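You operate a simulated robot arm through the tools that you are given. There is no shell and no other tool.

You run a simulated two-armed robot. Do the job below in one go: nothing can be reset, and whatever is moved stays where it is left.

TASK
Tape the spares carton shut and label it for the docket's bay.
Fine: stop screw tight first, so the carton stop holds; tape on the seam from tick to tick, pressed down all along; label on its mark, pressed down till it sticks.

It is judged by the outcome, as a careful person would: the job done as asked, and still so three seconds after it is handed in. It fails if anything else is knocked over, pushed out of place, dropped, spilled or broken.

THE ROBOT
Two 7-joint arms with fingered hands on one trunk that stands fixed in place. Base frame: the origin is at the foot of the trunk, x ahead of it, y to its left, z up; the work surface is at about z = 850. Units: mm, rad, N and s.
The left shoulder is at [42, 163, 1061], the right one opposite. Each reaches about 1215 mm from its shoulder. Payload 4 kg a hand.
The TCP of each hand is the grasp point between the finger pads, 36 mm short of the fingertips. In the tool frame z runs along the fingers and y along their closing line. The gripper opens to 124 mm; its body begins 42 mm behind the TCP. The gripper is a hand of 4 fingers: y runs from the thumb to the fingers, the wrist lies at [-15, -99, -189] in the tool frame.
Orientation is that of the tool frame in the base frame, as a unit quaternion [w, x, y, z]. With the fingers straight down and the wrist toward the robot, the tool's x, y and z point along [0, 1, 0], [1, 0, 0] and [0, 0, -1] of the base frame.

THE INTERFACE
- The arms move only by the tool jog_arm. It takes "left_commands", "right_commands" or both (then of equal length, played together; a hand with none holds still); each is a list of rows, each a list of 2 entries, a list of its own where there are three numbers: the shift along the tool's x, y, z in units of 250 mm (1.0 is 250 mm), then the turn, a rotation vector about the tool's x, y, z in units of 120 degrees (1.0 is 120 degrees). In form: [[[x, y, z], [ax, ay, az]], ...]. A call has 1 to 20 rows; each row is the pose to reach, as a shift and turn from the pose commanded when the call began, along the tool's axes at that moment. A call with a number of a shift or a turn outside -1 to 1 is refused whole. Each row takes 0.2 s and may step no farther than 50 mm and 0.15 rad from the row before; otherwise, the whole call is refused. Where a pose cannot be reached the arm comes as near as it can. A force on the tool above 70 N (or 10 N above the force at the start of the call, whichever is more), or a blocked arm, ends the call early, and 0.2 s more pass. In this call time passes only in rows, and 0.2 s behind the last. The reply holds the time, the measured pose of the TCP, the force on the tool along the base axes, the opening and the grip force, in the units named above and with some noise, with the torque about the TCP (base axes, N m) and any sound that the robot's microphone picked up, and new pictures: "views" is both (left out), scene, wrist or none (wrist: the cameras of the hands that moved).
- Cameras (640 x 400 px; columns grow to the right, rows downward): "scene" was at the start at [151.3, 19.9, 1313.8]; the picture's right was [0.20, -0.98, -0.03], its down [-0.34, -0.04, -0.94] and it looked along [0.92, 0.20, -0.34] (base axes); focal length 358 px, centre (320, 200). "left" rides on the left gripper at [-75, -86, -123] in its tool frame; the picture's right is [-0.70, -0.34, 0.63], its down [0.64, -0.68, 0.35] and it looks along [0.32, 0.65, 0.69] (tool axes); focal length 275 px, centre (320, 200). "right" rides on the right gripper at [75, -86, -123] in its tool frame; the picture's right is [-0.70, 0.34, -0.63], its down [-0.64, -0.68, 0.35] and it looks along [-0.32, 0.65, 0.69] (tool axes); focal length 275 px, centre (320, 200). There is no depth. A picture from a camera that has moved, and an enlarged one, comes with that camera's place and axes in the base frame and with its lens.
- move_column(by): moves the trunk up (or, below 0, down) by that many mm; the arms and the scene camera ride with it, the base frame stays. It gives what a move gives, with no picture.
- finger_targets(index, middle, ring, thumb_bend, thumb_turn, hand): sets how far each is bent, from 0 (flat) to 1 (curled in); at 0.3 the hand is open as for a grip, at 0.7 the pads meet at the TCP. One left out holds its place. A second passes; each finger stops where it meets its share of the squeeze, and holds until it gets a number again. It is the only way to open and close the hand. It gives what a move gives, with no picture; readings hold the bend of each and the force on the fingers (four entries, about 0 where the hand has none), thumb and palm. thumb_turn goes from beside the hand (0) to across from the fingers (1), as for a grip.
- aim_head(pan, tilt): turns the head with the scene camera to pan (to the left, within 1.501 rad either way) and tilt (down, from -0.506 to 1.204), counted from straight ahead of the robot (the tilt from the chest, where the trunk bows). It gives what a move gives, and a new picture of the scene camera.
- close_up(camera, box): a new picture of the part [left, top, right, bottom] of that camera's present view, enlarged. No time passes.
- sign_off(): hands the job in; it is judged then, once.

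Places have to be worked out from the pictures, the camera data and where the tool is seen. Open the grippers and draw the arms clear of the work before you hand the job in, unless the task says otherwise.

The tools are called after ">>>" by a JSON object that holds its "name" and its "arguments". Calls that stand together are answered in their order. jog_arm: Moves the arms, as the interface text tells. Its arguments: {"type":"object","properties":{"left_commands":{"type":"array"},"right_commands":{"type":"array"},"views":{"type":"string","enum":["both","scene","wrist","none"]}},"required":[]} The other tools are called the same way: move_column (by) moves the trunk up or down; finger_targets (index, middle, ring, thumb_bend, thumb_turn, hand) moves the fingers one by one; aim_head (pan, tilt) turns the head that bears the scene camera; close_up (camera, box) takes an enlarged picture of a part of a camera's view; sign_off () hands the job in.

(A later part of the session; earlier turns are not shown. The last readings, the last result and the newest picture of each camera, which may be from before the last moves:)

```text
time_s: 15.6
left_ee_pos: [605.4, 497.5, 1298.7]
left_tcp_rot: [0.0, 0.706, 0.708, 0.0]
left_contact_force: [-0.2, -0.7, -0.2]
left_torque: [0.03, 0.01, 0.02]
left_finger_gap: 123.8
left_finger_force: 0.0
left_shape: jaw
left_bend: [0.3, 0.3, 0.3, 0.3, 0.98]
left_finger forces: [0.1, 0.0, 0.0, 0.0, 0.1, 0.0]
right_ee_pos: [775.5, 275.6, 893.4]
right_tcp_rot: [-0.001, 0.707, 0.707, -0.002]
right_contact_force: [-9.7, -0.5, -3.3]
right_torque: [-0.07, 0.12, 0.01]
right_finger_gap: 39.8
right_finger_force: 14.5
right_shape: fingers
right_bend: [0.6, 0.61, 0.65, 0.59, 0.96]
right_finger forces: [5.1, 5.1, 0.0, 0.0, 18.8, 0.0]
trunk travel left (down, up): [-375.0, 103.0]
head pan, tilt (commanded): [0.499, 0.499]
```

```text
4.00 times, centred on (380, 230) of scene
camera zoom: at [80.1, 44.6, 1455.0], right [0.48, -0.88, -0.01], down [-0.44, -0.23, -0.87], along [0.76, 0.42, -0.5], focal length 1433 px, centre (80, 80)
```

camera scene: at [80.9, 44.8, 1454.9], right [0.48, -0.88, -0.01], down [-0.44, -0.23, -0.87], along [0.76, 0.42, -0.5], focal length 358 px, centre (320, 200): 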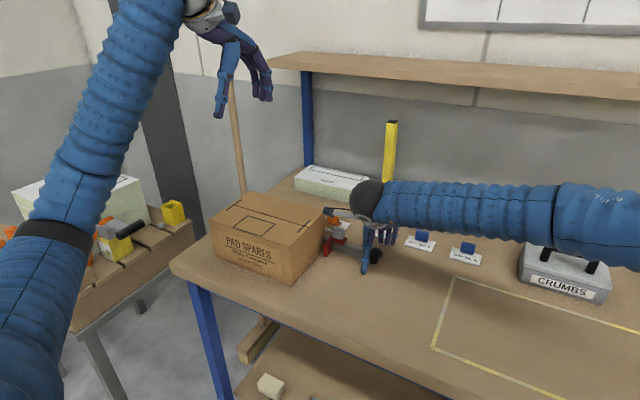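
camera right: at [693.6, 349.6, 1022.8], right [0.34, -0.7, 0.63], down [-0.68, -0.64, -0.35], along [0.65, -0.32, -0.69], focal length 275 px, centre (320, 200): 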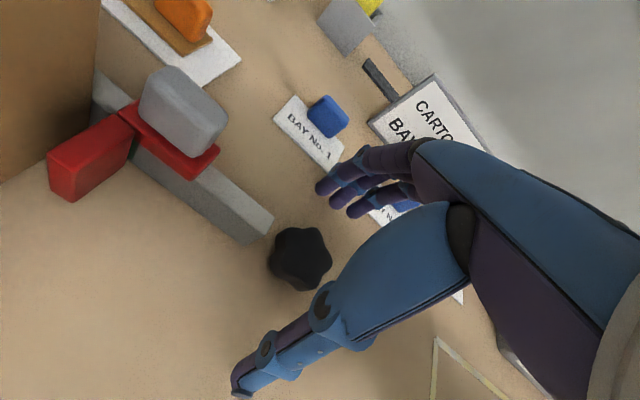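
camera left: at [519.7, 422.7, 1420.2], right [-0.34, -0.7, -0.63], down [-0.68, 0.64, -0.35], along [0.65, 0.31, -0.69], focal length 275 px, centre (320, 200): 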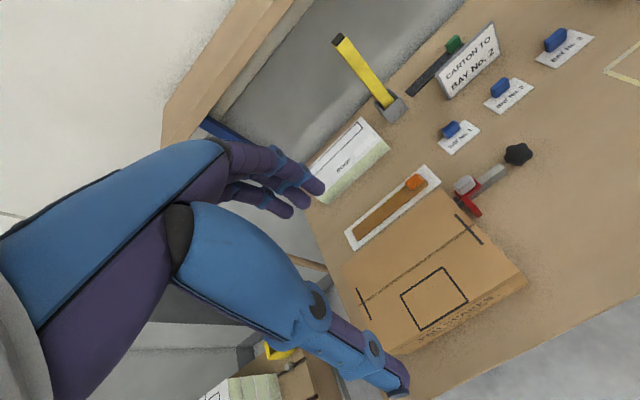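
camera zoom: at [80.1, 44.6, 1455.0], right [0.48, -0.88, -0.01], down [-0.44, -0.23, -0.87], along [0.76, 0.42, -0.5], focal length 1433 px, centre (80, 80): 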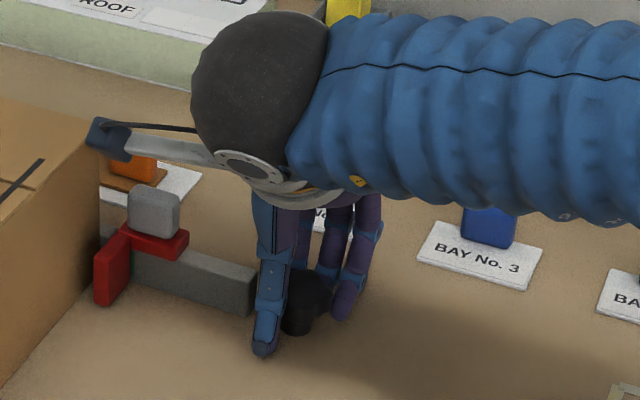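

Index, middle and thumb grip the knob (thumb about 19 N). I turn it clockwise seen from above, 60 degrees, and watch the torque.

>>> {"name": "jog_arm", "arguments": {"right_commands": [[[0, 0, 0], [0, 0, 0.0625]], [[0, 0, 0], [0, 0, 0.125]], [[0, 0, 0], [0, 0, 0.1875]], [[0, 0, 0], [0, 0, 0.25]], [[0, 0, 0], [0, 0, 0.3125]], [[0, 0, 0], [0, 0, 0.375]], [[0, 0, 0], [0, 0, 0.4375]], [[0, 0, 0], [0, 0, 0.5]]], "views": "both"}}

>>> {"name": "close_up", "arguments": {"camera": "scene", "box": [320, 180, 440, 280]}}

```text
time_s: 17.4
left_ee_pos: [607.0, 498.7, 1297.9]
left_tcp_rot: [0.0, 0.707, 0.707, -0.001]
left_contact_force: [1.0, 0.5, -0.3]
left_torque: [0.0, -0.01, 0.0]
left_finger_gap: 123.8
left_finger_force: 0.0
left_shape: jaw
left_bend: [0.3, 0.3, 0.3, 0.3, 0.98]
left_finger forces: [0.1, 0.0, 0.0, 0.0, 0.0, 0.0]
right_ee_pos: [775.8, 278.2, 893.7]
right_tcp_rot: [0.0, 0.966, 0.258, 0.0]
right_contact_force: [4.5, 20.6, -0.1]
right_torque: [0.48, -0.13, 0.64]
right_finger_gap: 41.9
right_finger_force: 22.9
right_shape: fingers
right_bend: [0.6, 0.62, 0.65, 0.59, 0.97]
right_finger forces: [11.6, 3.3, 0.1, 0.1, 30.9, 0.1]
trunk travel left (down, up): [-375.0, 103.0]
head pan, tilt (commanded): [0.499, 0.499]
camera scene: at [81.0, 46.7, 1455.0], right [0.48, -0.88, -0.01], down [-0.44, -0.23, -0.87], along [0.76, 0.42, -0.5], focal length 358 px, centre (320, 200)
camera right: at [799.3, 391.3, 1016.5], right [-0.43, -0.64, 0.63], down [-0.9, 0.27, -0.35], along [0.05, -0.72, -0.69], focal length 275 px, centre (320, 200)
```

scene: 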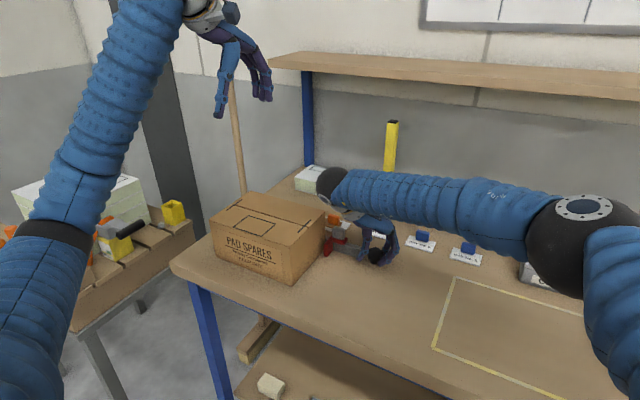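
right: 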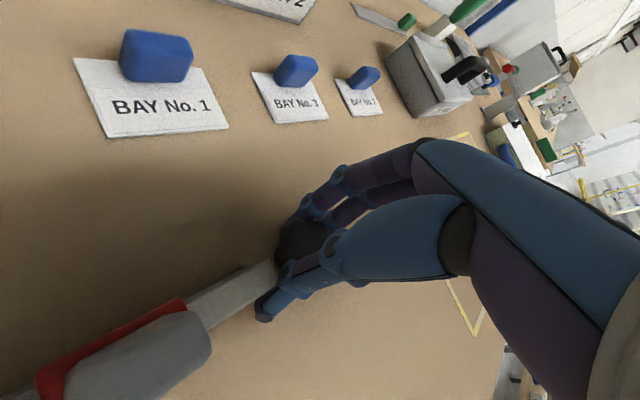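

```text
4.00 times, centred on (380, 230) of scene
camera zoom: at [81.0, 46.7, 1455.0], right [0.48, -0.88, -0.01], down [-0.44, -0.23, -0.87], along [0.76, 0.42, -0.5], focal length 1433 px, centre (80, 80)
```

zoom: 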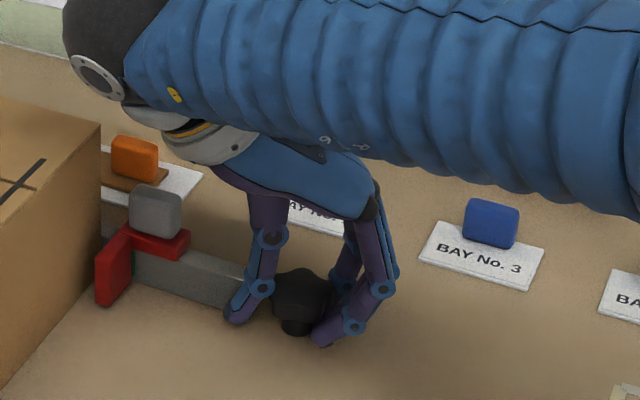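

The hand turned the full 60° with about 0.6 N m of resistance. I open the fingers part-way and look at the knob's lobes to see that it followed.

>>> {"name": "finger_targets", "arguments": {"hand": "right", "index": 0.42, "middle": 0.42, "ring": 0.42, "thumb_bend": 0.42}}

>>> {"name": "close_up", "arguments": {"camera": "right", "box": [150, 200, 400, 380]}}

>>> {"name": "close_up", "arguments": {"camera": "scene", "box": [330, 190, 420, 280]}}

```text
time_s: 18.4
left_ee_pos: [607.3, 496.7, 1299.3]
left_tcp_rot: [0.0, 0.707, 0.707, 0.0]
left_contact_force: [-0.1, 0.9, 0.0]
left_torque: [-0.02, 0.01, -0.02]
left_finger_gap: 123.8
left_finger_force: 0.0
left_shape: jaw
left_bend: [0.3, 0.3, 0.3, 0.3, 0.98]
left_finger forces: [0.0, 0.0, 0.0, 0.1, 0.1, 0.0]
right_ee_pos: [775.9, 277.0, 892.7]
right_tcp_rot: [0.0, 0.966, 0.258, 0.0]
right_contact_force: [-0.8, -0.7, 0.0]
right_torque: [-0.01, -0.02, -0.01]
right_finger_gap: 87.1
right_finger_force: 0.0
right_shape: fingers
right_bend: [0.42, 0.42, 0.42, 0.42, 0.98]
right_finger forces: [0.0, 0.0, 0.1, 0.0, 0.0, 0.1]
trunk travel left (down, up): [-375.0, 103.0]
head pan, tilt (commanded): [0.499, 0.499]
```

```text
2.22 times, centred on (275, 290) of right
camera zoom: at [799.2, 389.4, 1016.5], right [-0.43, -0.64, 0.63], down [-0.9, 0.27, -0.35], along [0.05, -0.72, -0.69], focal length 612 px, centre (420, 0)
```

zoom: 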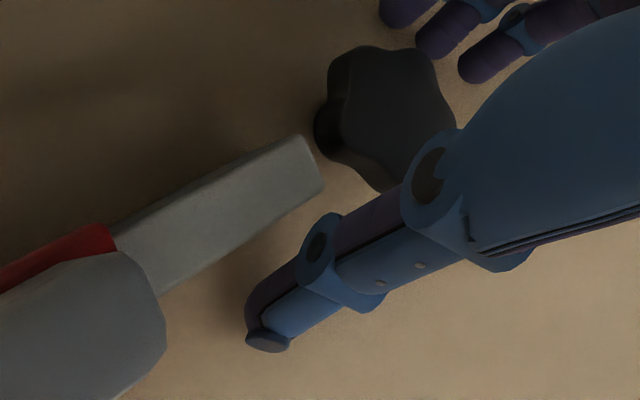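

```text
4.44 times, centred on (375, 235) of scene
camera zoom: at [80.6, 45.0, 1455.0], right [0.48, -0.88, -0.01], down [-0.44, -0.23, -0.87], along [0.76, 0.42, -0.5], focal length 1592 px, centre (76, 44)
```

zoom: 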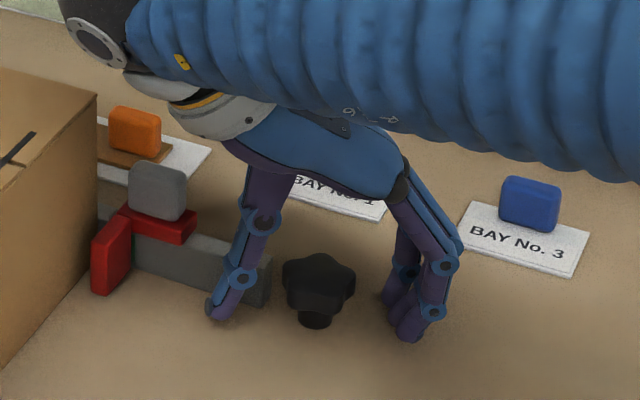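

I enlarge the knob itself to read the lobe positions.

>>> {"name": "close_up", "arguments": {"camera": "scene", "box": [355, 240, 395, 268]}}

>>> {"name": "close_up", "arguments": {"camera": "right", "box": [260, 205, 360, 295]}}

```text
14.29 times, centred on (375, 254) of scene
camera zoom: at [80.6, 45.0, 1455.0], right [0.48, -0.88, -0.01], down [-0.44, -0.23, -0.87], along [0.76, 0.42, -0.5], focal length 5119 px, centre (-466, -571)
```

zoom: 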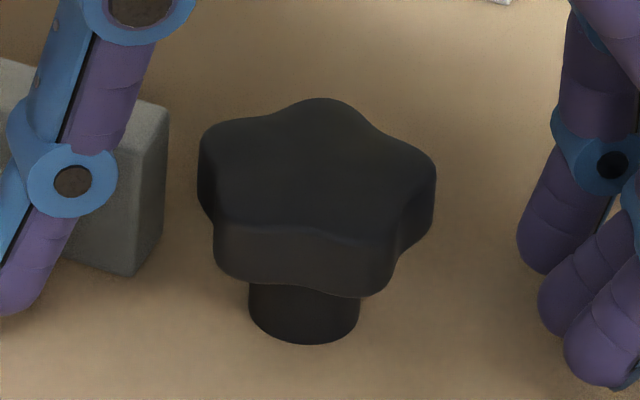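

```text
4.44 times, centred on (310, 250) of right
camera zoom: at [799.2, 389.4, 1016.5], right [-0.43, -0.64, 0.63], down [-0.9, 0.27, -0.35], along [0.05, -0.72, -0.69], focal length 1224 px, centre (364, -22)
```

zoom: 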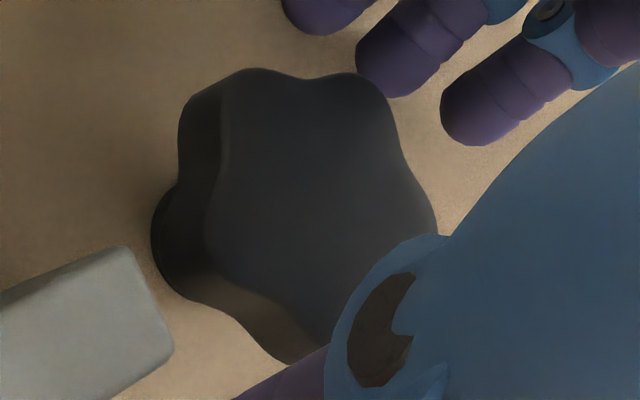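

The lobes now sit about 12–15° on from before modulo 72°, which matches a 60° clockwise turn, so the knob is following. I swing the open hand back 60° to regrip.

>>> {"name": "jog_arm", "arguments": {"right_commands": [[[0, 0, 0], [0, 0, -0.0625]], [[0, 0, 0], [0, 0, -0.125]], [[0, 0, 0], [0, 0, -0.1875]], [[0, 0, 0], [0, 0, -0.25]], [[0, 0, 0], [0, 0, -0.3125]], [[0, 0, 0], [0, 0, -0.375]], [[0, 0, 0], [0, 0, -0.4375]], [[0, 0, 0], [0, 0, -0.5]]], "views": "none"}}

>>> {"name": "finger_targets", "arguments": {"hand": "right", "index": 0.67, "middle": 0.67, "ring": 0.67, "thumb_bend": 0.65}}

>>> {"name": "close_up", "arguments": {"camera": "scene", "box": [330, 190, 420, 280]}}

```text
time_s: 20.2
left_ee_pos: [606.3, 496.7, 1299.0]
left_tcp_rot: [-0.001, 0.707, 0.707, 0.001]
left_contact_force: [-0.3, 0.0, 0.2]
left_torque: [0.01, -0.02, 0.02]
left_finger_gap: 123.7
left_finger_force: 0.2
left_shape: jaw
left_bend: [0.3, 0.3, 0.3, 0.3, 0.98]
left_finger forces: [0.0, 0.1, 0.0, 0.1, 0.0, 0.1]
right_ee_pos: [776.7, 276.5, 892.4]
right_tcp_rot: [0.0, 0.707, 0.707, -0.001]
right_contact_force: [-0.1, -1.0, -0.5]
right_torque: [-0.02, 0.03, 0.02]
right_finger_gap: 86.9
right_finger_force: 0.0
right_shape: fingers
right_bend: [0.42, 0.42, 0.42, 0.42, 0.98]
right_finger forces: [0.0, 0.0, 0.1, 0.0, 0.0, 0.0]
trunk travel left (down, up): [-375.0, 103.0]
head pan, tilt (commanded): [0.499, 0.499]
```

```text
time_s: 21.2
left_ee_pos: [606.2, 496.3, 1298.7]
left_tcp_rot: [0.0, 0.707, 0.707, 0.0]
left_contact_force: [0.5, 0.4, -0.3]
left_torque: [0.02, 0.01, 0.01]
left_finger_gap: 123.6
left_finger_force: 0.0
left_shape: jaw
left_bend: [0.3, 0.3, 0.3, 0.3, 0.98]
left_finger forces: [0.0, 0.0, 0.0, 0.0, 0.1, 0.0]
right_ee_pos: [774.6, 276.5, 894.2]
right_tcp_rot: [0.0, 0.707, 0.707, -0.001]
right_contact_force: [-3.6, -1.0, -2.9]
right_torque: [-0.02, -0.03, 0.05]
right_finger_gap: 39.3
right_finger_force: 15.2
right_shape: fingers
right_bend: [0.6, 0.62, 0.66, 0.59, 0.97]
right_finger forces: [6.8, 5.7, 0.6, 0.0, 16.8, 0.1]
trunk travel left (down, up): [-375.0, 103.0]
head pan, tilt (commanded): [0.499, 0.499]
```

```text
4.44 times, centred on (375, 235) of scene
camera zoom: at [80.4, 44.7, 1455.0], right [0.48, -0.88, -0.01], down [-0.44, -0.23, -0.87], along [0.76, 0.42, -0.5], focal length 1592 px, centre (76, 44)
```

zoom: 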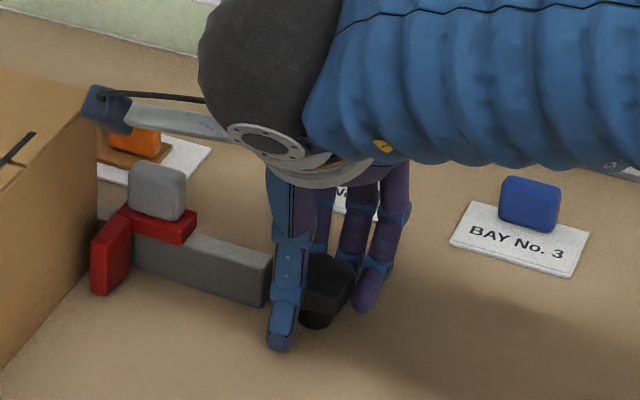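

Grip is firm again (17 N thumb). I turn clockwise another 65°.

>>> {"name": "jog_arm", "arguments": {"right_commands": [[[0, 0, 0], [0, 0, 0.0675]], [[0, 0, 0], [0, 0, 0.135]], [[0, 0, 0], [0, 0, 0.2025]], [[0, 0, 0], [0, 0, 0.27]], [[0, 0, 0], [0, 0, 0.3375]], [[0, 0, 0], [0, 0, 0.405]], [[0, 0, 0], [0, 0, 0.4725]], [[0, 0, 0], [0, 0, 0.54]]], "views": "none"}}

>>> {"name": "finger_targets", "arguments": {"hand": "right", "index": 0.42, "middle": 0.42, "ring": 0.42, "thumb_bend": 0.42}}

>>> {"name": "close_up", "arguments": {"camera": "scene", "box": [355, 240, 395, 268]}}

```text
time_s: 23.0
left_ee_pos: [605.4, 497.4, 1298.6]
left_tcp_rot: [0.0, 0.707, 0.707, 0.0]
left_contact_force: [0.3, 0.0, 1.0]
left_torque: [-0.01, 0.02, -0.02]
left_finger_gap: 123.8
left_finger_force: 0.1
left_shape: jaw
left_bend: [0.3, 0.3, 0.3, 0.3, 0.98]
left_finger forces: [0.0, 0.0, 0.1, 0.0, 0.0, 0.0]
right_ee_pos: [774.7, 279.1, 893.3]
right_tcp_rot: [0.0, 0.976, 0.217, -0.001]
right_contact_force: [-16.4, 2.6, -5.7]
right_torque: [0.19, 0.02, 0.59]
right_finger_gap: 43.2
right_finger_force: 20.9
right_shape: fingers
right_bend: [0.61, 0.64, 0.67, 0.58, 1.0]
right_finger forces: [10.8, 4.2, 0.0, 0.1, 26.5, 0.1]
trunk travel left (down, up): [-375.0, 103.0]
head pan, tilt (commanded): [0.499, 0.499]
```

```text
time_s: 24.0
left_ee_pos: [605.5, 496.7, 1297.7]
left_tcp_rot: [0.0, 0.706, 0.708, 0.0]
left_contact_force: [0.5, 0.0, -0.2]
left_torque: [0.03, -0.01, -0.01]
left_finger_gap: 123.5
left_finger_force: 0.0
left_shape: jaw
left_bend: [0.3, 0.3, 0.3, 0.3, 0.98]
left_finger forces: [0.1, 0.0, 0.0, 0.1, 0.0, 0.0]
right_ee_pos: [776.0, 277.7, 893.6]
right_tcp_rot: [0.0, 0.976, 0.219, 0.001]
right_contact_force: [0.1, -0.2, 0.1]
right_torque: [0.01, 0.03, -0.01]
right_finger_gap: 86.9
right_finger_force: 0.0
right_shape: fingers
right_bend: [0.42, 0.42, 0.42, 0.42, 0.98]
right_finger forces: [0.0, 0.0, 0.0, 0.0, 0.0, 0.0]
trunk travel left (down, up): [-375.0, 103.0]
head pan, tilt (commanded): [0.499, 0.499]
```

```text
14.29 times, centred on (375, 254) of scene
camera zoom: at [80.5, 44.8, 1455.0], right [0.48, -0.88, -0.01], down [-0.44, -0.23, -0.87], along [0.76, 0.42, -0.5], focal length 5119 px, centre (-466, -571)
```

zoom: 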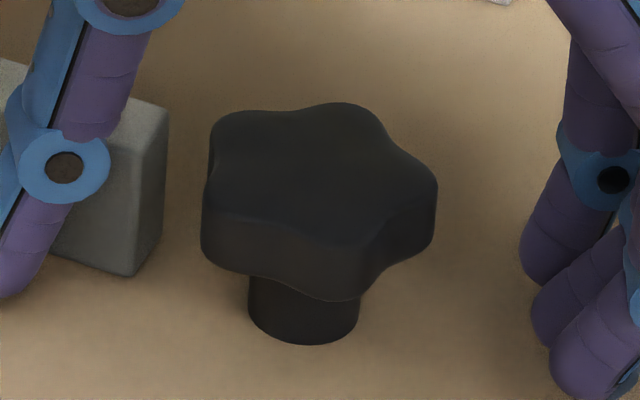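

This time the lobes only advanced about 15°, so the screw may be nearly tight and the fingers slipped. I swing back, regrip and test again, looking at the knob before and after.

>>> {"name": "jog_arm", "arguments": {"right_commands": [[[0, 0, 0], [0, 0, -0.0675]], [[0, 0, 0], [0, 0, -0.135]], [[0, 0, 0], [0, 0, -0.2025]], [[0, 0, 0], [0, 0, -0.27]], [[0, 0, 0], [0, 0, -0.3375]], [[0, 0, 0], [0, 0, -0.405]], [[0, 0, 0], [0, 0, -0.4725]], [[0, 0, 0], [0, 0, -0.54]]], "views": "none"}}

>>> {"name": "close_up", "arguments": {"camera": "scene", "box": [355, 240, 395, 268]}}

>>> {"name": "finger_targets", "arguments": {"hand": "right", "index": 0.75, "middle": 0.75, "ring": 0.75, "thumb_bend": 0.7}}

>>> {"name": "close_up", "arguments": {"camera": "scene", "box": [355, 240, 395, 268]}}

```text
time_s: 25.8
left_ee_pos: [605.8, 496.3, 1297.3]
left_tcp_rot: [-0.001, 0.706, 0.708, 0.0]
left_contact_force: [0.3, 0.0, 0.1]
left_torque: [0.04, -0.01, 0.02]
left_finger_gap: 123.6
left_finger_force: 0.1
left_shape: jaw
left_bend: [0.3, 0.3, 0.3, 0.3, 0.98]
left_finger forces: [0.0, 0.0, 0.0, 0.1, 0.1, 0.0]
right_ee_pos: [773.8, 278.0, 893.2]
right_tcp_rot: [0.0, 0.706, 0.709, 0.0]
right_contact_force: [0.4, 0.3, 0.3]
right_torque: [-0.01, 0.0, -0.03]
right_finger_gap: 87.0
right_finger_force: 0.0
right_shape: fingers
right_bend: [0.42, 0.42, 0.42, 0.42, 0.98]
right_finger forces: [0.0, 0.0, 0.1, 0.0, 0.1, 0.0]
trunk travel left (down, up): [-375.0, 103.0]
head pan, tilt (commanded): [0.499, 0.499]
```

```text
14.29 times, centred on (375, 254) of scene
camera zoom: at [80.7, 44.0, 1455.0], right [0.48, -0.88, -0.01], down [-0.44, -0.23, -0.87], along [0.76, 0.42, -0.5], focal length 5119 px, centre (-466, -571)
```

zoom: 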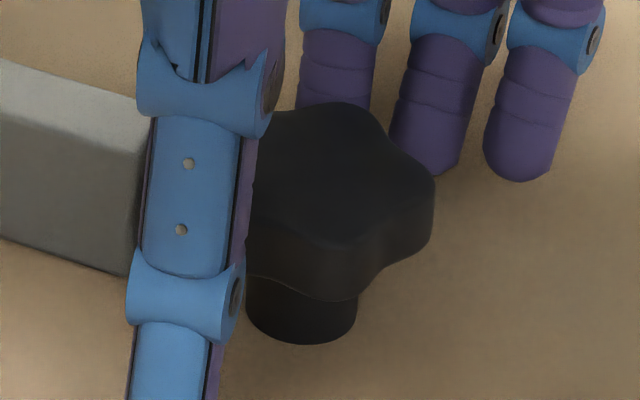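

```text
time_s: 26.8
left_ee_pos: [606.6, 496.5, 1296.5]
left_tcp_rot: [0.0, 0.706, 0.708, 0.0]
left_contact_force: [-0.6, -0.3, 0.6]
left_torque: [-0.01, -0.01, 0.01]
left_finger_gap: 123.9
left_finger_force: 0.1
left_shape: jaw
left_bend: [0.3, 0.3, 0.3, 0.3, 0.98]
left_finger forces: [0.1, 0.0, 0.0, 0.0, 0.0, 0.0]
right_ee_pos: [775.5, 277.5, 892.9]
right_tcp_rot: [-0.001, 0.707, 0.707, -0.001]
right_contact_force: [-4.7, 0.7, -7.1]
right_torque: [0.06, 0.06, 0.32]
right_finger_gap: 38.2
right_finger_force: 24.0
right_shape: fingers
right_bend: [0.61, 0.62, 0.69, 0.6, 0.96]
right_finger forces: [9.1, 9.1, 8.3, 0.0, 22.9, 0.0]
trunk travel left (down, up): [-375.0, 103.0]
head pan, tilt (commanded): [0.499, 0.499]
```

```text
14.29 times, centred on (375, 254) of scene
camera zoom: at [80.7, 44.9, 1454.9], right [0.48, -0.88, -0.01], down [-0.44, -0.23, -0.87], along [0.76, 0.42, -0.5], focal length 5119 px, centre (-466, -571)
```

zoom: 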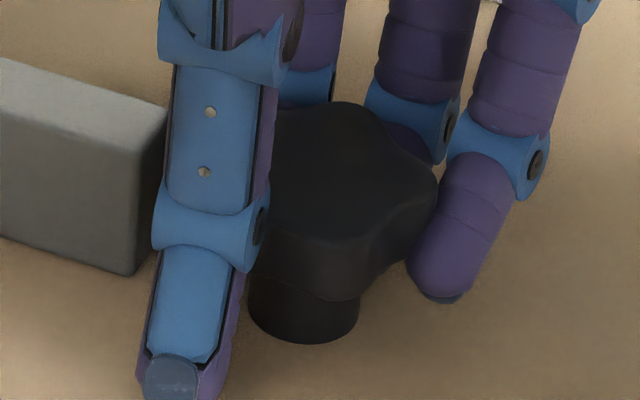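

All three fingers and the thumb now bear (about 24 N). I turn clockwise 65° again, in two parts to see the torque partway.

>>> {"name": "jog_arm", "arguments": {"right_commands": [[[0, 0, 0], [0, 0, 0.06]], [[0, 0, 0], [0, 0, 0.12]], [[0, 0, 0], [0, 0, 0.18]], [[0, 0, 0], [0, 0, 0.24]]], "views": "none"}}

>>> {"name": "close_up", "arguments": {"camera": "scene", "box": [355, 240, 395, 268]}}

>>> {"name": "jog_arm", "arguments": {"right_commands": [[[0, 0, 0], [0, 0, 0.06]], [[0, 0, 0], [0, 0, 0.12]], [[0, 0, 0], [0, 0, 0.18]], [[0, 0, 0], [0, 0, 0.24]], [[0, 0, 0], [0, 0, 0.29]]], "views": "none"}}

>>> {"name": "close_up", "arguments": {"camera": "scene", "box": [355, 240, 395, 268]}}

```text
time_s: 27.8
left_ee_pos: [607.2, 499.8, 1296.9]
left_tcp_rot: [0.0, 0.707, 0.708, -0.001]
left_contact_force: [0.0, -0.8, 0.1]
left_torque: [0.0, 0.01, -0.01]
left_finger_gap: 124.1
left_finger_force: 0.1
left_shape: jaw
left_bend: [0.3, 0.3, 0.3, 0.3, 0.98]
left_finger forces: [0.0, 0.0, 0.1, 0.0, 0.0, 0.0]
right_ee_pos: [775.3, 280.4, 893.0]
right_tcp_rot: [-0.001, 0.861, 0.509, 0.0]
right_contact_force: [2.7, 23.0, -7.8]
right_torque: [0.64, -0.03, 1.4]
right_finger_gap: 36.9
right_finger_force: 36.6
right_shape: fingers
right_bend: [0.62, 0.61, 0.71, 0.6, 1.0]
right_finger forces: [30.4, 10.4, 11.1, 0.0, 20.4, 0.0]
trunk travel left (down, up): [-375.0, 103.0]
head pan, tilt (commanded): [0.499, 0.499]
```

```text
14.29 times, centred on (375, 254) of scene
camera zoom: at [81.5, 47.1, 1454.9], right [0.48, -0.88, -0.01], down [-0.44, -0.23, -0.87], along [0.76, 0.42, -0.5], focal length 5119 px, centre (-466, -571)
```

zoom: 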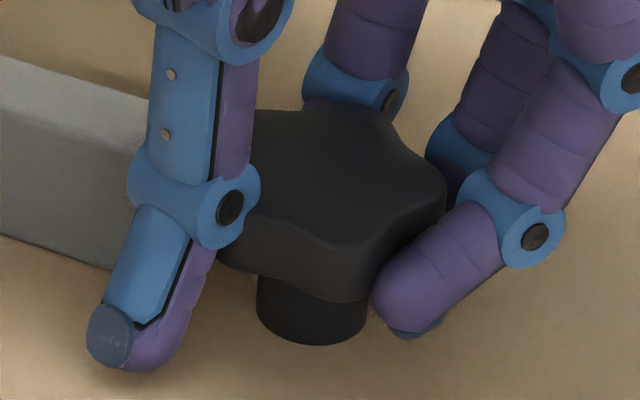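

```text
time_s: 29.0
left_ee_pos: [604.7, 497.8, 1299.7]
left_tcp_rot: [0.0, 0.707, 0.707, -0.001]
left_contact_force: [0.8, -0.1, 0.4]
left_torque: [0.03, 0.02, 0.03]
left_finger_gap: 123.6
left_finger_force: 0.1
left_shape: jaw
left_bend: [0.3, 0.3, 0.3, 0.3, 0.98]
left_finger forces: [0.1, 0.0, 0.0, 0.0, 0.0, 0.1]
right_ee_pos: [774.6, 277.8, 893.4]
right_tcp_rot: [0.0, 0.974, 0.227, -0.001]
right_contact_force: [-15.1, 9.1, -8.2]
right_torque: [0.34, 0.11, 0.7]
right_finger_gap: 43.9
right_finger_force: 27.7
right_shape: fingers
right_bend: [0.6, 0.63, 0.73, 0.58, 1.0]
right_finger forces: [14.0, 6.5, 0.0, 0.0, 33.9, 0.0]
trunk travel left (down, up): [-375.0, 103.0]
head pan, tilt (commanded): [0.499, 0.499]
```

```text
14.29 times, centred on (375, 254) of scene
camera zoom: at [79.8, 45.7, 1455.0], right [0.48, -0.88, -0.01], down [-0.44, -0.23, -0.87], along [0.76, 0.42, -0.5], focal length 5119 px, centre (-466, -571)
```

zoom: 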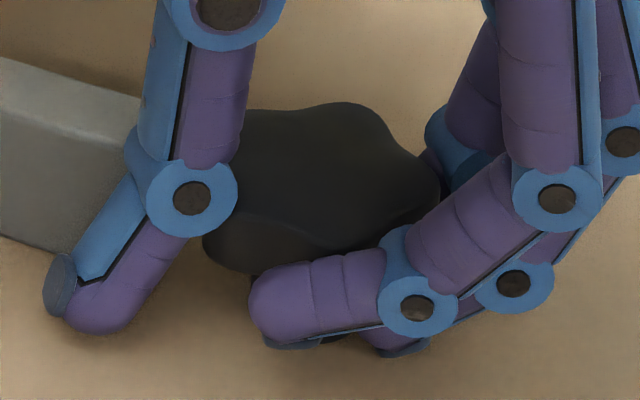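

The torque rose to 1.4 N m and the knob held still (same lobe position) while the fingers slipped, so the stop screw is tight. I open the hand and lift it clear.

>>> {"name": "finger_targets", "arguments": {"hand": "right", "index": 0.35, "middle": 0.35, "ring": 0.35, "thumb_bend": 0.4}}

>>> {"name": "close_up", "arguments": {"camera": "scene", "box": [325, 200, 405, 270]}}

>>> {"name": "jog_arm", "arguments": {"right_commands": [[[0, 0, -0.1], [0, 0, 0]], [[0, 0, -0.25], [0, 0, 0]], [[0, 0, -0.4], [0, 0, 0]], [[0, 0, -0.4], [0, 0, -0.06]], [[0, 0, -0.4], [0, 0, -0.12]], [[0, 0, -0.4], [0, 0, -0.18]], [[0, 0, -0.4], [0, 0, -0.24]], [[0, 0, -0.4], [0, 0, -0.3]], [[0, 0, -0.4], [0, 0, -0.36]], [[0, 0, -0.4], [0, 0, -0.42]], [[0, 0, -0.4], [0, 0, -0.48]], [[0, 0, -0.4], [0, 0, -0.53]]], "views": "both"}}

```text
time_s: 30.0
left_ee_pos: [607.4, 497.0, 1298.1]
left_tcp_rot: [0.0, 0.706, 0.708, 0.0]
left_contact_force: [0.2, -0.2, -0.8]
left_torque: [-0.02, -0.03, -0.01]
left_finger_gap: 124.0
left_finger_force: 0.1
left_shape: jaw
left_bend: [0.3, 0.3, 0.3, 0.3, 0.98]
left_finger forces: [0.0, 0.1, 0.0, 0.0, 0.0, 0.1]
right_ee_pos: [777.3, 277.1, 894.0]
right_tcp_rot: [0.0, 0.974, 0.228, -0.001]
right_contact_force: [0.0, -0.1, -0.6]
right_torque: [0.02, 0.01, -0.01]
right_finger_gap: 100.6
right_finger_force: 0.0
right_shape: fingers
right_bend: [0.35, 0.35, 0.35, 0.4, 0.98]
right_finger forces: [0.0, 0.0, 0.0, 0.0, 0.1, 0.1]
trunk travel left (down, up): [-375.0, 103.0]
head pan, tilt (commanded): [0.499, 0.499]
```

```text
5.71 times, centred on (365, 235) of scene
camera zoom: at [80.5, 45.0, 1455.0], right [0.48, -0.88, -0.01], down [-0.44, -0.23, -0.87], along [0.76, 0.42, -0.5], focal length 2048 px, centre (63, 0)
```

zoom: 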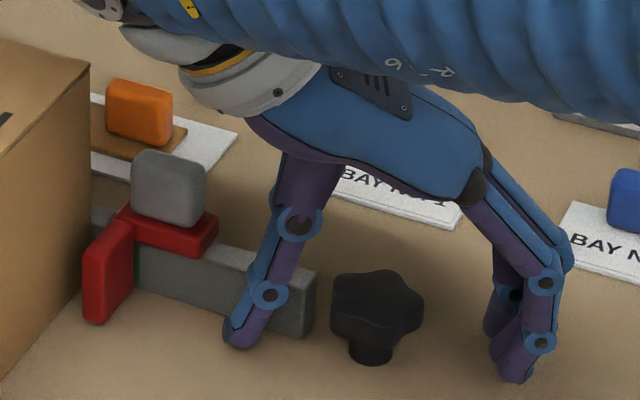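

```text
time_s: 32.6
left_ee_pos: [606.0, 496.4, 1298.8]
left_tcp_rot: [0.0, 0.706, 0.708, 0.0]
left_contact_force: [-0.6, 0.5, -0.2]
left_torque: [0.0, 0.01, -0.01]
left_finger_gap: 123.8
left_finger_force: 0.1
left_shape: jaw
left_bend: [0.3, 0.3, 0.3, 0.3, 0.98]
left_finger forces: [0.0, 0.0, 0.0, 0.0, 0.1, 0.1]
right_ee_pos: [776.1, 277.0, 993.0]
right_tcp_rot: [0.001, 0.706, 0.708, 0.0]
right_contact_force: [0.8, -0.5, 0.1]
right_torque: [-0.02, 0.03, -0.01]
right_finger_gap: 100.5
right_finger_force: 0.1
right_shape: fingers
right_bend: [0.35, 0.35, 0.35, 0.4, 0.98]
right_finger forces: [0.0, 0.1, 0.0, 0.0, 0.0, 0.0]
trunk travel left (down, up): [-375.0, 103.0]
head pan, tilt (commanded): [0.499, 0.499]
camera scene: at [80.7, 44.3, 1455.0], right [0.48, -0.88, -0.01], down [-0.44, -0.23, -0.87], along [0.76, 0.42, -0.5], focal length 358 px, centre (320, 200)
camera right: at [691.6, 352.2, 1116.7], right [0.34, -0.7, 0.63], down [-0.68, -0.65, -0.35], along [0.65, -0.31, -0.69], focal length 275 px, centre (320, 200)
```

scene: 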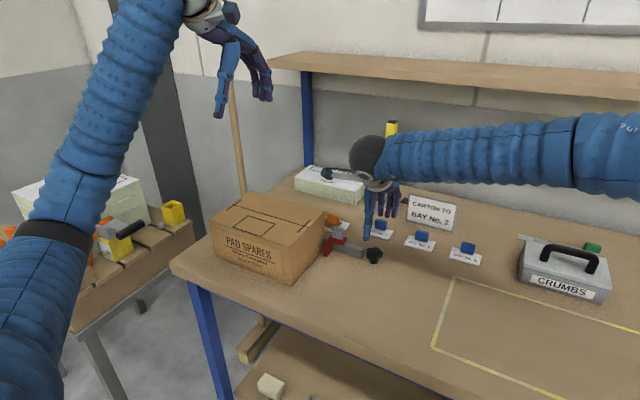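
right: 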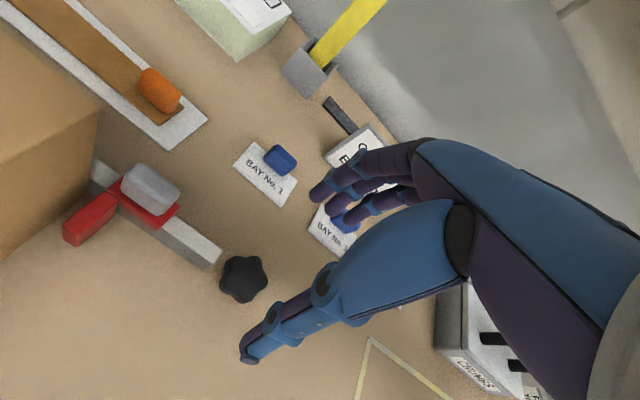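

The knob is free and the stop is still at its mark. Next is the tape: its orange tab is at about (884, 445), base at z≈852; I carry the right hand there around the back of the carton, staying above z 1000.

>>> {"name": "jog_arm", "arguments": {"right_commands": [[[0, 0.14, -0.11], [0, 0, 0]], [[0, 0.28, -0.11], [0, 0, 0]], [[0, 0.43, -0.11], [0, 0, 0]], [[0.17, 0.43, -0.11], [0, 0, 0]], [[0.34, 0.43, -0.11], [0, 0, 0]], [[0.51, 0.43, -0.11], [0, 0, 0]], [[0.67, 0.43, -0.11], [0, 0, 0]]], "views": "both"}}

>>> {"name": "close_up", "arguments": {"camera": "left", "box": [300, 100, 560, 300]}}

```text
time_s: 34.2
left_ee_pos: [606.6, 497.3, 1298.9]
left_tcp_rot: [0.0, 0.707, 0.707, 0.0]
left_contact_force: [-1.1, 0.6, -1.3]
left_torque: [-0.01, -0.04, -0.04]
left_finger_gap: 123.6
left_finger_force: 0.0
left_shape: jaw
left_bend: [0.3, 0.3, 0.3, 0.3, 0.98]
left_finger forces: [0.0, 0.1, 0.0, 0.0, 0.0, 0.1]
right_ee_pos: [883.0, 379.8, 1025.3]
right_tcp_rot: [0.001, 0.707, 0.707, 0.0]
right_contact_force: [-0.1, -0.2, 0.1]
right_torque: [0.01, -0.05, 0.01]
right_finger_gap: 101.0
right_finger_force: 0.0
right_shape: fingers
right_bend: [0.35, 0.35, 0.35, 0.4, 0.98]
right_finger forces: [0.0, 0.0, 0.0, 0.0, 0.0, 0.0]
right hand out of reach, approached as far as the arm can: row 6, 7
trunk travel left (down, up): [-375.0, 103.0]
head pan, tilt (commanded): [0.499, 0.499]
camera scene: at [80.1, 44.9, 1455.1], right [0.48, -0.88, -0.01], down [-0.44, -0.23, -0.87], along [0.76, 0.42, -0.5], focal length 358 px, centre (320, 200)
camera right: at [798.8, 455.4, 1148.4], right [0.34, -0.7, 0.63], down [-0.68, -0.64, -0.35], along [0.65, -0.32, -0.69], focal length 275 px, centre (320, 200)
```

scene: 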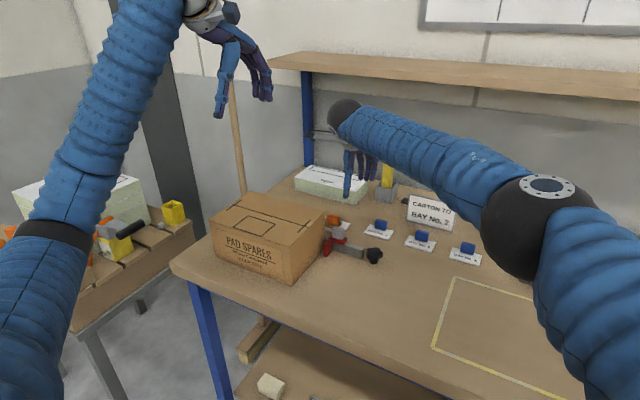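
right: 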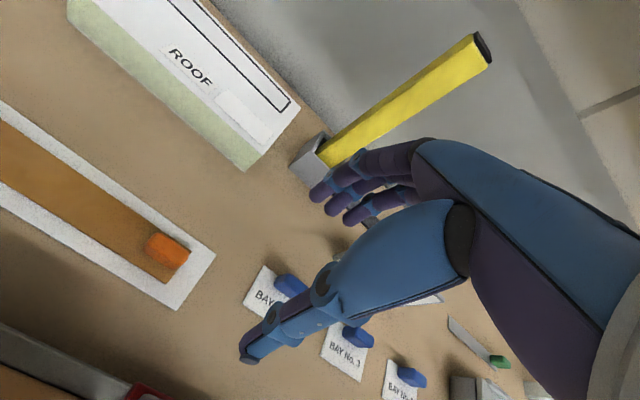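

```text
2.00 times, centred on (430, 200) of left
camera zoom: at [520.5, 422.5, 1419.6], right [-0.34, -0.7, -0.63], down [-0.68, 0.64, -0.35], along [0.65, 0.32, -0.69], focal length 551 px, centre (100, 200)
```

zoom: 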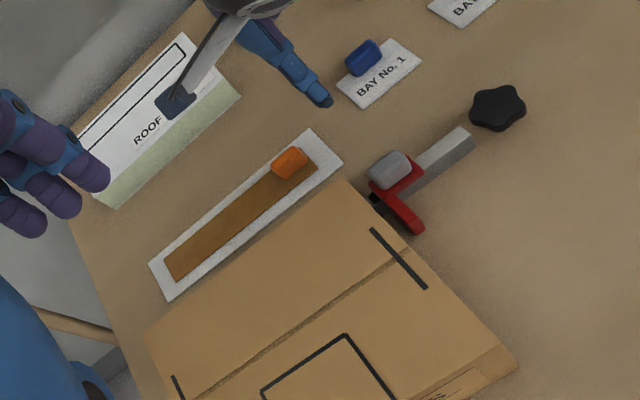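

The right arm runs out of reach at y≈380, so it cannot serve the tape tab; the left arm with the trunk raised fully will clear the carton. I withdraw the right arm to the right first.

>>> {"name": "jog_arm", "arguments": {"right_commands": [[[-0.15, 0, -0.07], [0, 0, 0]], [[-0.3, 0, -0.14], [0, 0, 0]], [[-0.45, 0, -0.21], [0, 0, 0]], [[-0.6, 0, -0.28], [0, 0, 0]], [[-0.75, 0, -0.35], [0, 0, 0]], [[-0.9, 0, -0.4], [0, 0, 0]]], "views": "none"}}

>>> {"name": "jog_arm", "arguments": {"right_commands": [[[-0.12, -0.092, -0.065], [0, 0, 0]], [[-0.24, -0.184, -0.13], [0, 0, 0]], [[-0.36, -0.276, -0.195], [0, 0, 0]], [[-0.48, -0.368, -0.26], [0, 0, 0]], [[-0.6, -0.46, -0.325], [0, 0, 0]], [[-0.72, -0.552, -0.39], [0, 0, 0]], [[-0.84, -0.644, -0.455], [0, 0, 0]], [[-0.96, -0.736, -0.52], [0, 0, 0]]], "views": "none"}}

>>> {"name": "jog_arm", "arguments": {"right_commands": [[[-0.14, -0.12, 0], [0, 0, 0]], [[-0.28, -0.24, 0], [0, 0, 0]], [[-0.42, -0.36, 0], [0, 0, 0]], [[-0.56, -0.48, 0], [0, 0, 0]], [[-0.7, -0.6, 0], [0, 0, 0]], [[-0.84, -0.72, 0], [0, 0, 0]]], "views": "scene"}}

```text
time_s: 35.6
left_ee_pos: [605.4, 496.3, 1299.5]
left_tcp_rot: [0.0, 0.707, 0.708, 0.001]
left_contact_force: [-0.1, 0.2, 0.4]
left_torque: [0.04, 0.01, -0.02]
left_finger_gap: 124.0
left_finger_force: 0.2
left_shape: jaw
left_bend: [0.3, 0.3, 0.3, 0.3, 0.98]
left_finger forces: [0.0, 0.0, 0.1, 0.1, 0.0, 0.1]
right_ee_pos: [880.2, 152.1, 1126.7]
right_tcp_rot: [-0.002, 0.707, 0.708, 0.0]
right_contact_force: [-0.2, -0.7, 0.0]
right_torque: [0.01, -0.03, -0.01]
right_finger_gap: 100.7
right_finger_force: 0.0
right_shape: fingers
right_bend: [0.35, 0.35, 0.35, 0.4, 0.98]
right_finger forces: [0.0, 0.1, 0.1, 0.0, 0.0, 0.1]
trunk travel left (down, up): [-375.0, 103.0]
head pan, tilt (commanded): [0.499, 0.499]
```

```text
time_s: 37.4
left_ee_pos: [605.6, 494.7, 1300.0]
left_tcp_rot: [-0.001, 0.707, 0.708, 0.0]
left_contact_force: [-0.2, -0.4, 1.3]
left_torque: [0.06, -0.02, 0.0]
left_finger_gap: 123.6
left_finger_force: 0.1
left_shape: jaw
left_bend: [0.3, 0.3, 0.3, 0.3, 0.98]
left_finger forces: [0.0, 0.0, 0.0, 0.0, 0.0, 0.0]
right_ee_pos: [697.7, -89.5, 1259.8]
right_tcp_rot: [-0.001, 0.707, 0.707, 0.0]
right_contact_force: [-0.1, 0.5, -0.1]
right_torque: [0.01, -0.02, 0.01]
right_finger_gap: 100.7
right_finger_force: 0.2
right_shape: fingers
right_bend: [0.35, 0.35, 0.35, 0.4, 0.98]
right_finger forces: [0.0, 0.1, 0.0, 0.0, 0.1, 0.0]
trunk travel left (down, up): [-375.0, 103.0]
head pan, tilt (commanded): [0.499, 0.499]
```

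```text
time_s: 38.8
left_ee_pos: [603.0, 496.2, 1300.4]
left_tcp_rot: [0.0, 0.706, 0.708, 0.001]
left_contact_force: [-0.5, -0.5, 0.3]
left_torque: [0.01, -0.01, 0.01]
left_finger_gap: 123.8
left_finger_force: 0.0
left_shape: jaw
left_bend: [0.3, 0.3, 0.3, 0.3, 0.98]
left_finger forces: [0.0, 0.0, 0.0, 0.0, 0.1, 0.0]
right_ee_pos: [517.2, -301.0, 1256.4]
right_tcp_rot: [-0.001, 0.706, 0.708, 0.0]
right_contact_force: [-0.5, -0.6, -0.1]
right_torque: [-0.02, 0.0, 0.01]
right_finger_gap: 100.8
right_finger_force: 0.0
right_shape: fingers
right_bend: [0.35, 0.35, 0.35, 0.4, 0.98]
right_finger forces: [0.1, 0.1, 0.1, 0.0, 0.0, 0.0]
trunk travel left (down, up): [-375.0, 103.0]
head pan, tilt (commanded): [0.499, 0.499]
camera scene: at [78.5, 42.6, 1455.2], right [0.48, -0.88, -0.01], down [-0.44, -0.23, -0.87], along [0.76, 0.42, -0.5], focal length 358 px, centre (320, 200)
```

scene: 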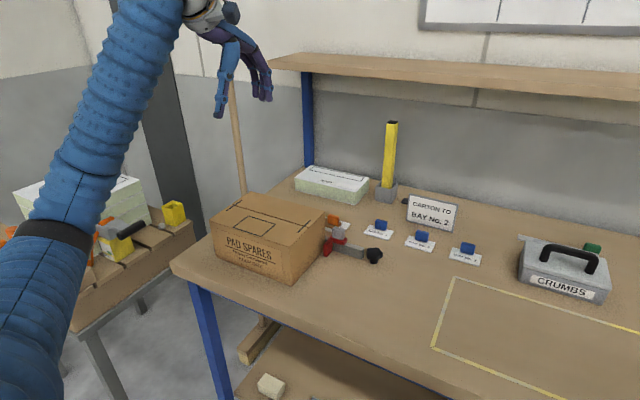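

The right arm is parked clear. I raise the trunk by another 100 mm so the left forearm will pass high over the carton.

>>> {"name": "move_column", "arguments": {"by": 100}}

>>> {"name": "aim_head", "arguments": {"pan": 0.45, "tilt": 0.62}}

```text
time_s: 40.1
left_ee_pos: [606.7, 494.3, 1399.7]
left_tcp_rot: [0.001, 0.707, 0.708, 0.0]
left_contact_force: [0.6, -0.4, 0.2]
left_torque: [0.02, 0.0, 0.0]
left_finger_gap: 123.9
left_finger_force: 0.1
left_shape: jaw
left_bend: [0.3, 0.3, 0.3, 0.3, 0.98]
left_finger forces: [0.0, 0.1, 0.0, 0.0, 0.0, 0.0]
right_ee_pos: [519.0, -298.0, 1358.5]
right_tcp_rot: [0.0, 0.708, 0.707, -0.001]
right_contact_force: [-0.8, 0.8, 0.4]
right_torque: [0.01, 0.01, -0.02]
right_finger_gap: 101.0
right_finger_force: 0.0
right_shape: fingers
right_bend: [0.35, 0.35, 0.35, 0.4, 0.98]
right_finger forces: [0.1, 0.0, 0.1, 0.0, 0.1, 0.0]
trunk travel left (down, up): [-475.0, 3.0]
head pan, tilt (commanded): [0.499, 0.499]
```

```text
time_s: 40.8
left_ee_pos: [605.0, 494.9, 1399.7]
left_tcp_rot: [0.0, 0.707, 0.707, 0.001]
left_contact_force: [-0.4, -0.5, 0.7]
left_torque: [0.0, -0.02, -0.02]
left_finger_gap: 123.9
left_finger_force: 0.2
left_shape: jaw
left_bend: [0.3, 0.3, 0.3, 0.3, 0.98]
left_finger forces: [0.1, 0.0, 0.0, 0.0, 0.0, 0.0]
right_ee_pos: [517.3, -298.4, 1357.3]
right_tcp_rot: [0.0, 0.707, 0.707, 0.0]
right_contact_force: [-0.1, 0.1, 0.8]
right_torque: [-0.01, -0.02, -0.02]
right_finger_gap: 100.6
right_finger_force: 0.0
right_shape: fingers
right_bend: [0.35, 0.35, 0.35, 0.4, 0.98]
right_finger forces: [0.0, 0.0, 0.0, 0.0, 0.1, 0.1]
trunk travel left (down, up): [-475.0, 3.0]
head pan, tilt (commanded): [0.45, 0.62]
camera scene: at [67.7, 38.8, 1547.0], right [0.44, -0.9, 0.0], down [-0.52, -0.25, -0.81], along [0.73, 0.35, -0.58], focal length 358 px, centre (320, 200)
```

scene: 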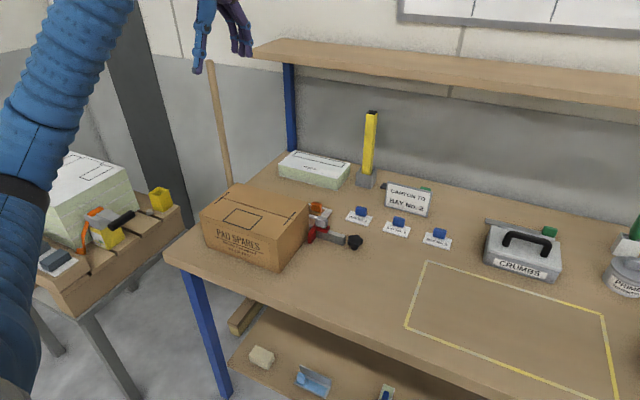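

The view is clear. I bring the left hand forward and down in stages toward a point above the tape tab, watching for any trunk lean.

>>> {"name": "jog_arm", "arguments": {"left_commands": [[[-0.017, 0.093, 0.133], [0, 0, 0]], [[-0.033, 0.187, 0.267], [0, 0, 0]], [[-0.05, 0.28, 0.4], [0, 0, 0]], [[-0.067, 0.373, 0.533], [0, 0, 0]], [[-0.083, 0.467, 0.667], [0, 0, 0]], [[-0.1, 0.56, 0.8], [0, 0, 0]]], "views": "none"}}

>>> {"name": "jog_arm", "arguments": {"left_commands": [[[-0.017, 0.093, 0.123], [0, 0, 0]], [[-0.033, 0.187, 0.247], [0, 0, 0]], [[-0.05, 0.28, 0.37], [0, 0, 0]], [[-0.067, 0.373, 0.493], [0, 0, 0]], [[-0.083, 0.467, 0.617], [0, 0, 0]], [[-0.1, 0.556, 0.72], [0, 0, 0]]], "views": "both"}}

```text
time_s: 42.2
left_ee_pos: [746.8, 467.6, 1197.1]
left_tcp_rot: [0.0, 0.707, 0.708, 0.0]
left_contact_force: [0.3, -0.8, -0.2]
left_torque: [-0.01, -0.02, 0.03]
left_finger_gap: 123.9
left_finger_force: 0.1
left_shape: jaw
left_bend: [0.3, 0.3, 0.3, 0.3, 0.98]
left_finger forces: [0.0, 0.0, 0.0, 0.0, 0.1, 0.0]
right_ee_pos: [519.5, -298.4, 1358.0]
right_tcp_rot: [-0.001, 0.707, 0.708, 0.0]
right_contact_force: [-0.1, -0.6, 0.0]
right_torque: [0.01, 0.02, 0.03]
right_finger_gap: 100.7
right_finger_force: 0.0
right_shape: fingers
right_bend: [0.35, 0.35, 0.35, 0.4, 0.98]
right_finger forces: [0.1, 0.0, 0.0, 0.0, 0.0, 0.1]
trunk travel left (down, up): [-475.0, 3.0]
head pan, tilt (commanded): [0.45, 0.62]
```

```text
time_s: 43.6
left_ee_pos: [881.0, 445.8, 1020.4]
left_tcp_rot: [0.0, 0.706, 0.708, 0.0]
left_contact_force: [0.2, -0.4, -0.6]
left_torque: [0.01, -0.02, 0.0]
left_finger_gap: 123.8
left_finger_force: 0.0
left_shape: jaw
left_bend: [0.3, 0.3, 0.3, 0.3, 0.98]
left_finger forces: [0.0, 0.0, 0.0, 0.0, 0.1, 0.0]
right_ee_pos: [518.1, -297.7, 1359.1]
right_tcp_rot: [0.0, 0.707, 0.707, 0.0]
right_contact_force: [0.6, 0.1, -0.2]
right_torque: [0.01, 0.0, -0.02]
right_finger_gap: 100.9
right_finger_force: 0.1
right_shape: fingers
right_bend: [0.35, 0.35, 0.35, 0.4, 0.98]
right_finger forces: [0.0, 0.0, 0.0, 0.0, 0.0, 0.0]
trunk travel left (down, up): [-475.0, 3.0]
head pan, tilt (commanded): [0.45, 0.62]
camera scene: at [68.7, 38.6, 1546.9], right [0.44, -0.9, 0.0], down [-0.52, -0.25, -0.81], along [0.73, 0.35, -0.58], focal length 358 px, centre (320, 200)
camera left: at [796.1, 371.1, 1142.6], right [-0.34, -0.7, -0.63], down [-0.68, 0.64, -0.35], along [0.65, 0.32, -0.69], focal length 275 px, centre (320, 200)
```

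scene: 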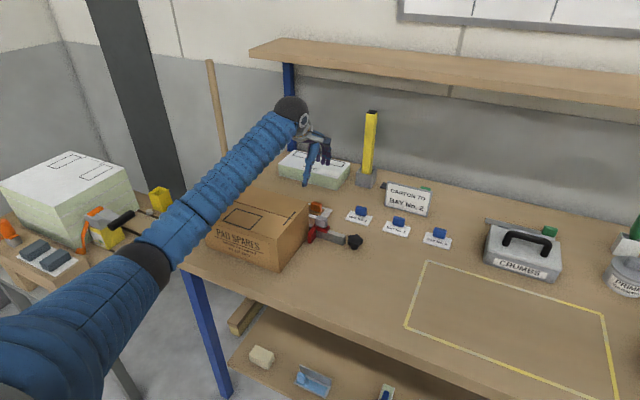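
left: 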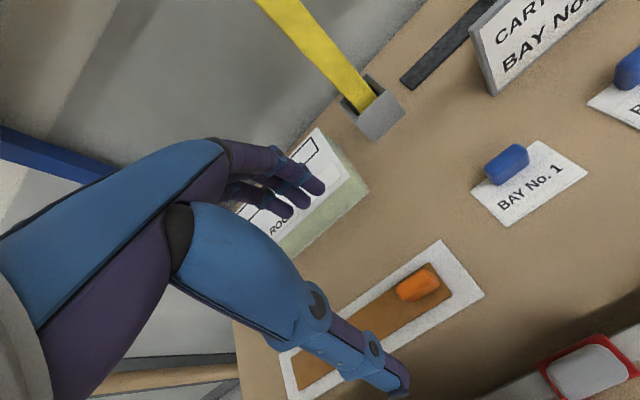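

Reached above the tab with no lean. I enlarge the wrist view to fix the tab's outline before descending.

>>> {"name": "close_up", "arguments": {"camera": "left", "box": [370, 230, 500, 330]}}

>>> {"name": "close_up", "arguments": {"camera": "scene", "box": [190, 130, 380, 280]}}

```text
4.00 times, centred on (435, 280) of left
camera zoom: at [796.1, 371.1, 1142.6], right [-0.34, -0.7, -0.63], down [-0.68, 0.64, -0.35], along [0.65, 0.32, -0.69], focal length 1101 px, centre (-140, -120)
```

zoom: 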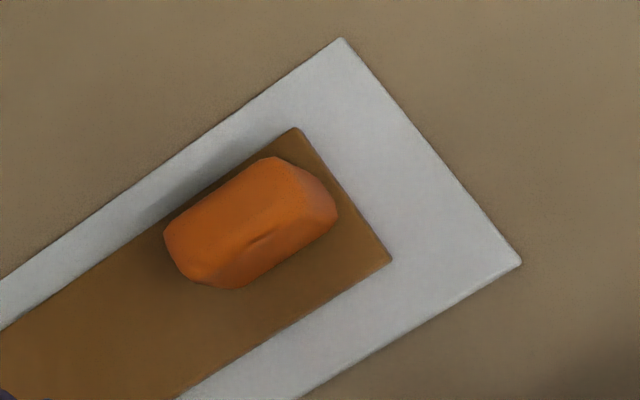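

```text
2.67 times, centred on (285, 205) of scene
camera zoom: at [68.7, 38.6, 1546.9], right [0.44, -0.9, 0.0], down [-0.52, -0.25, -0.81], along [0.73, 0.35, -0.58], focal length 956 px, centre (413, 187)
```

zoom: 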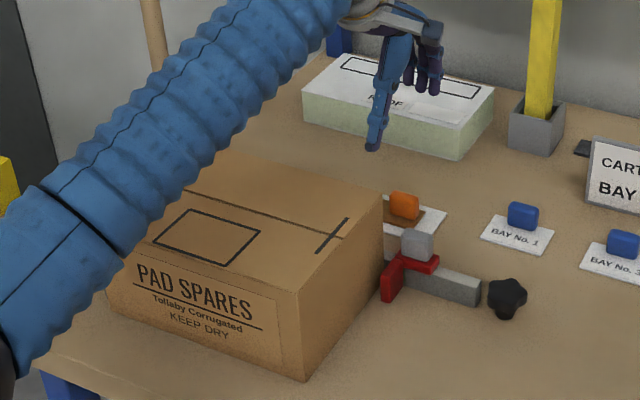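

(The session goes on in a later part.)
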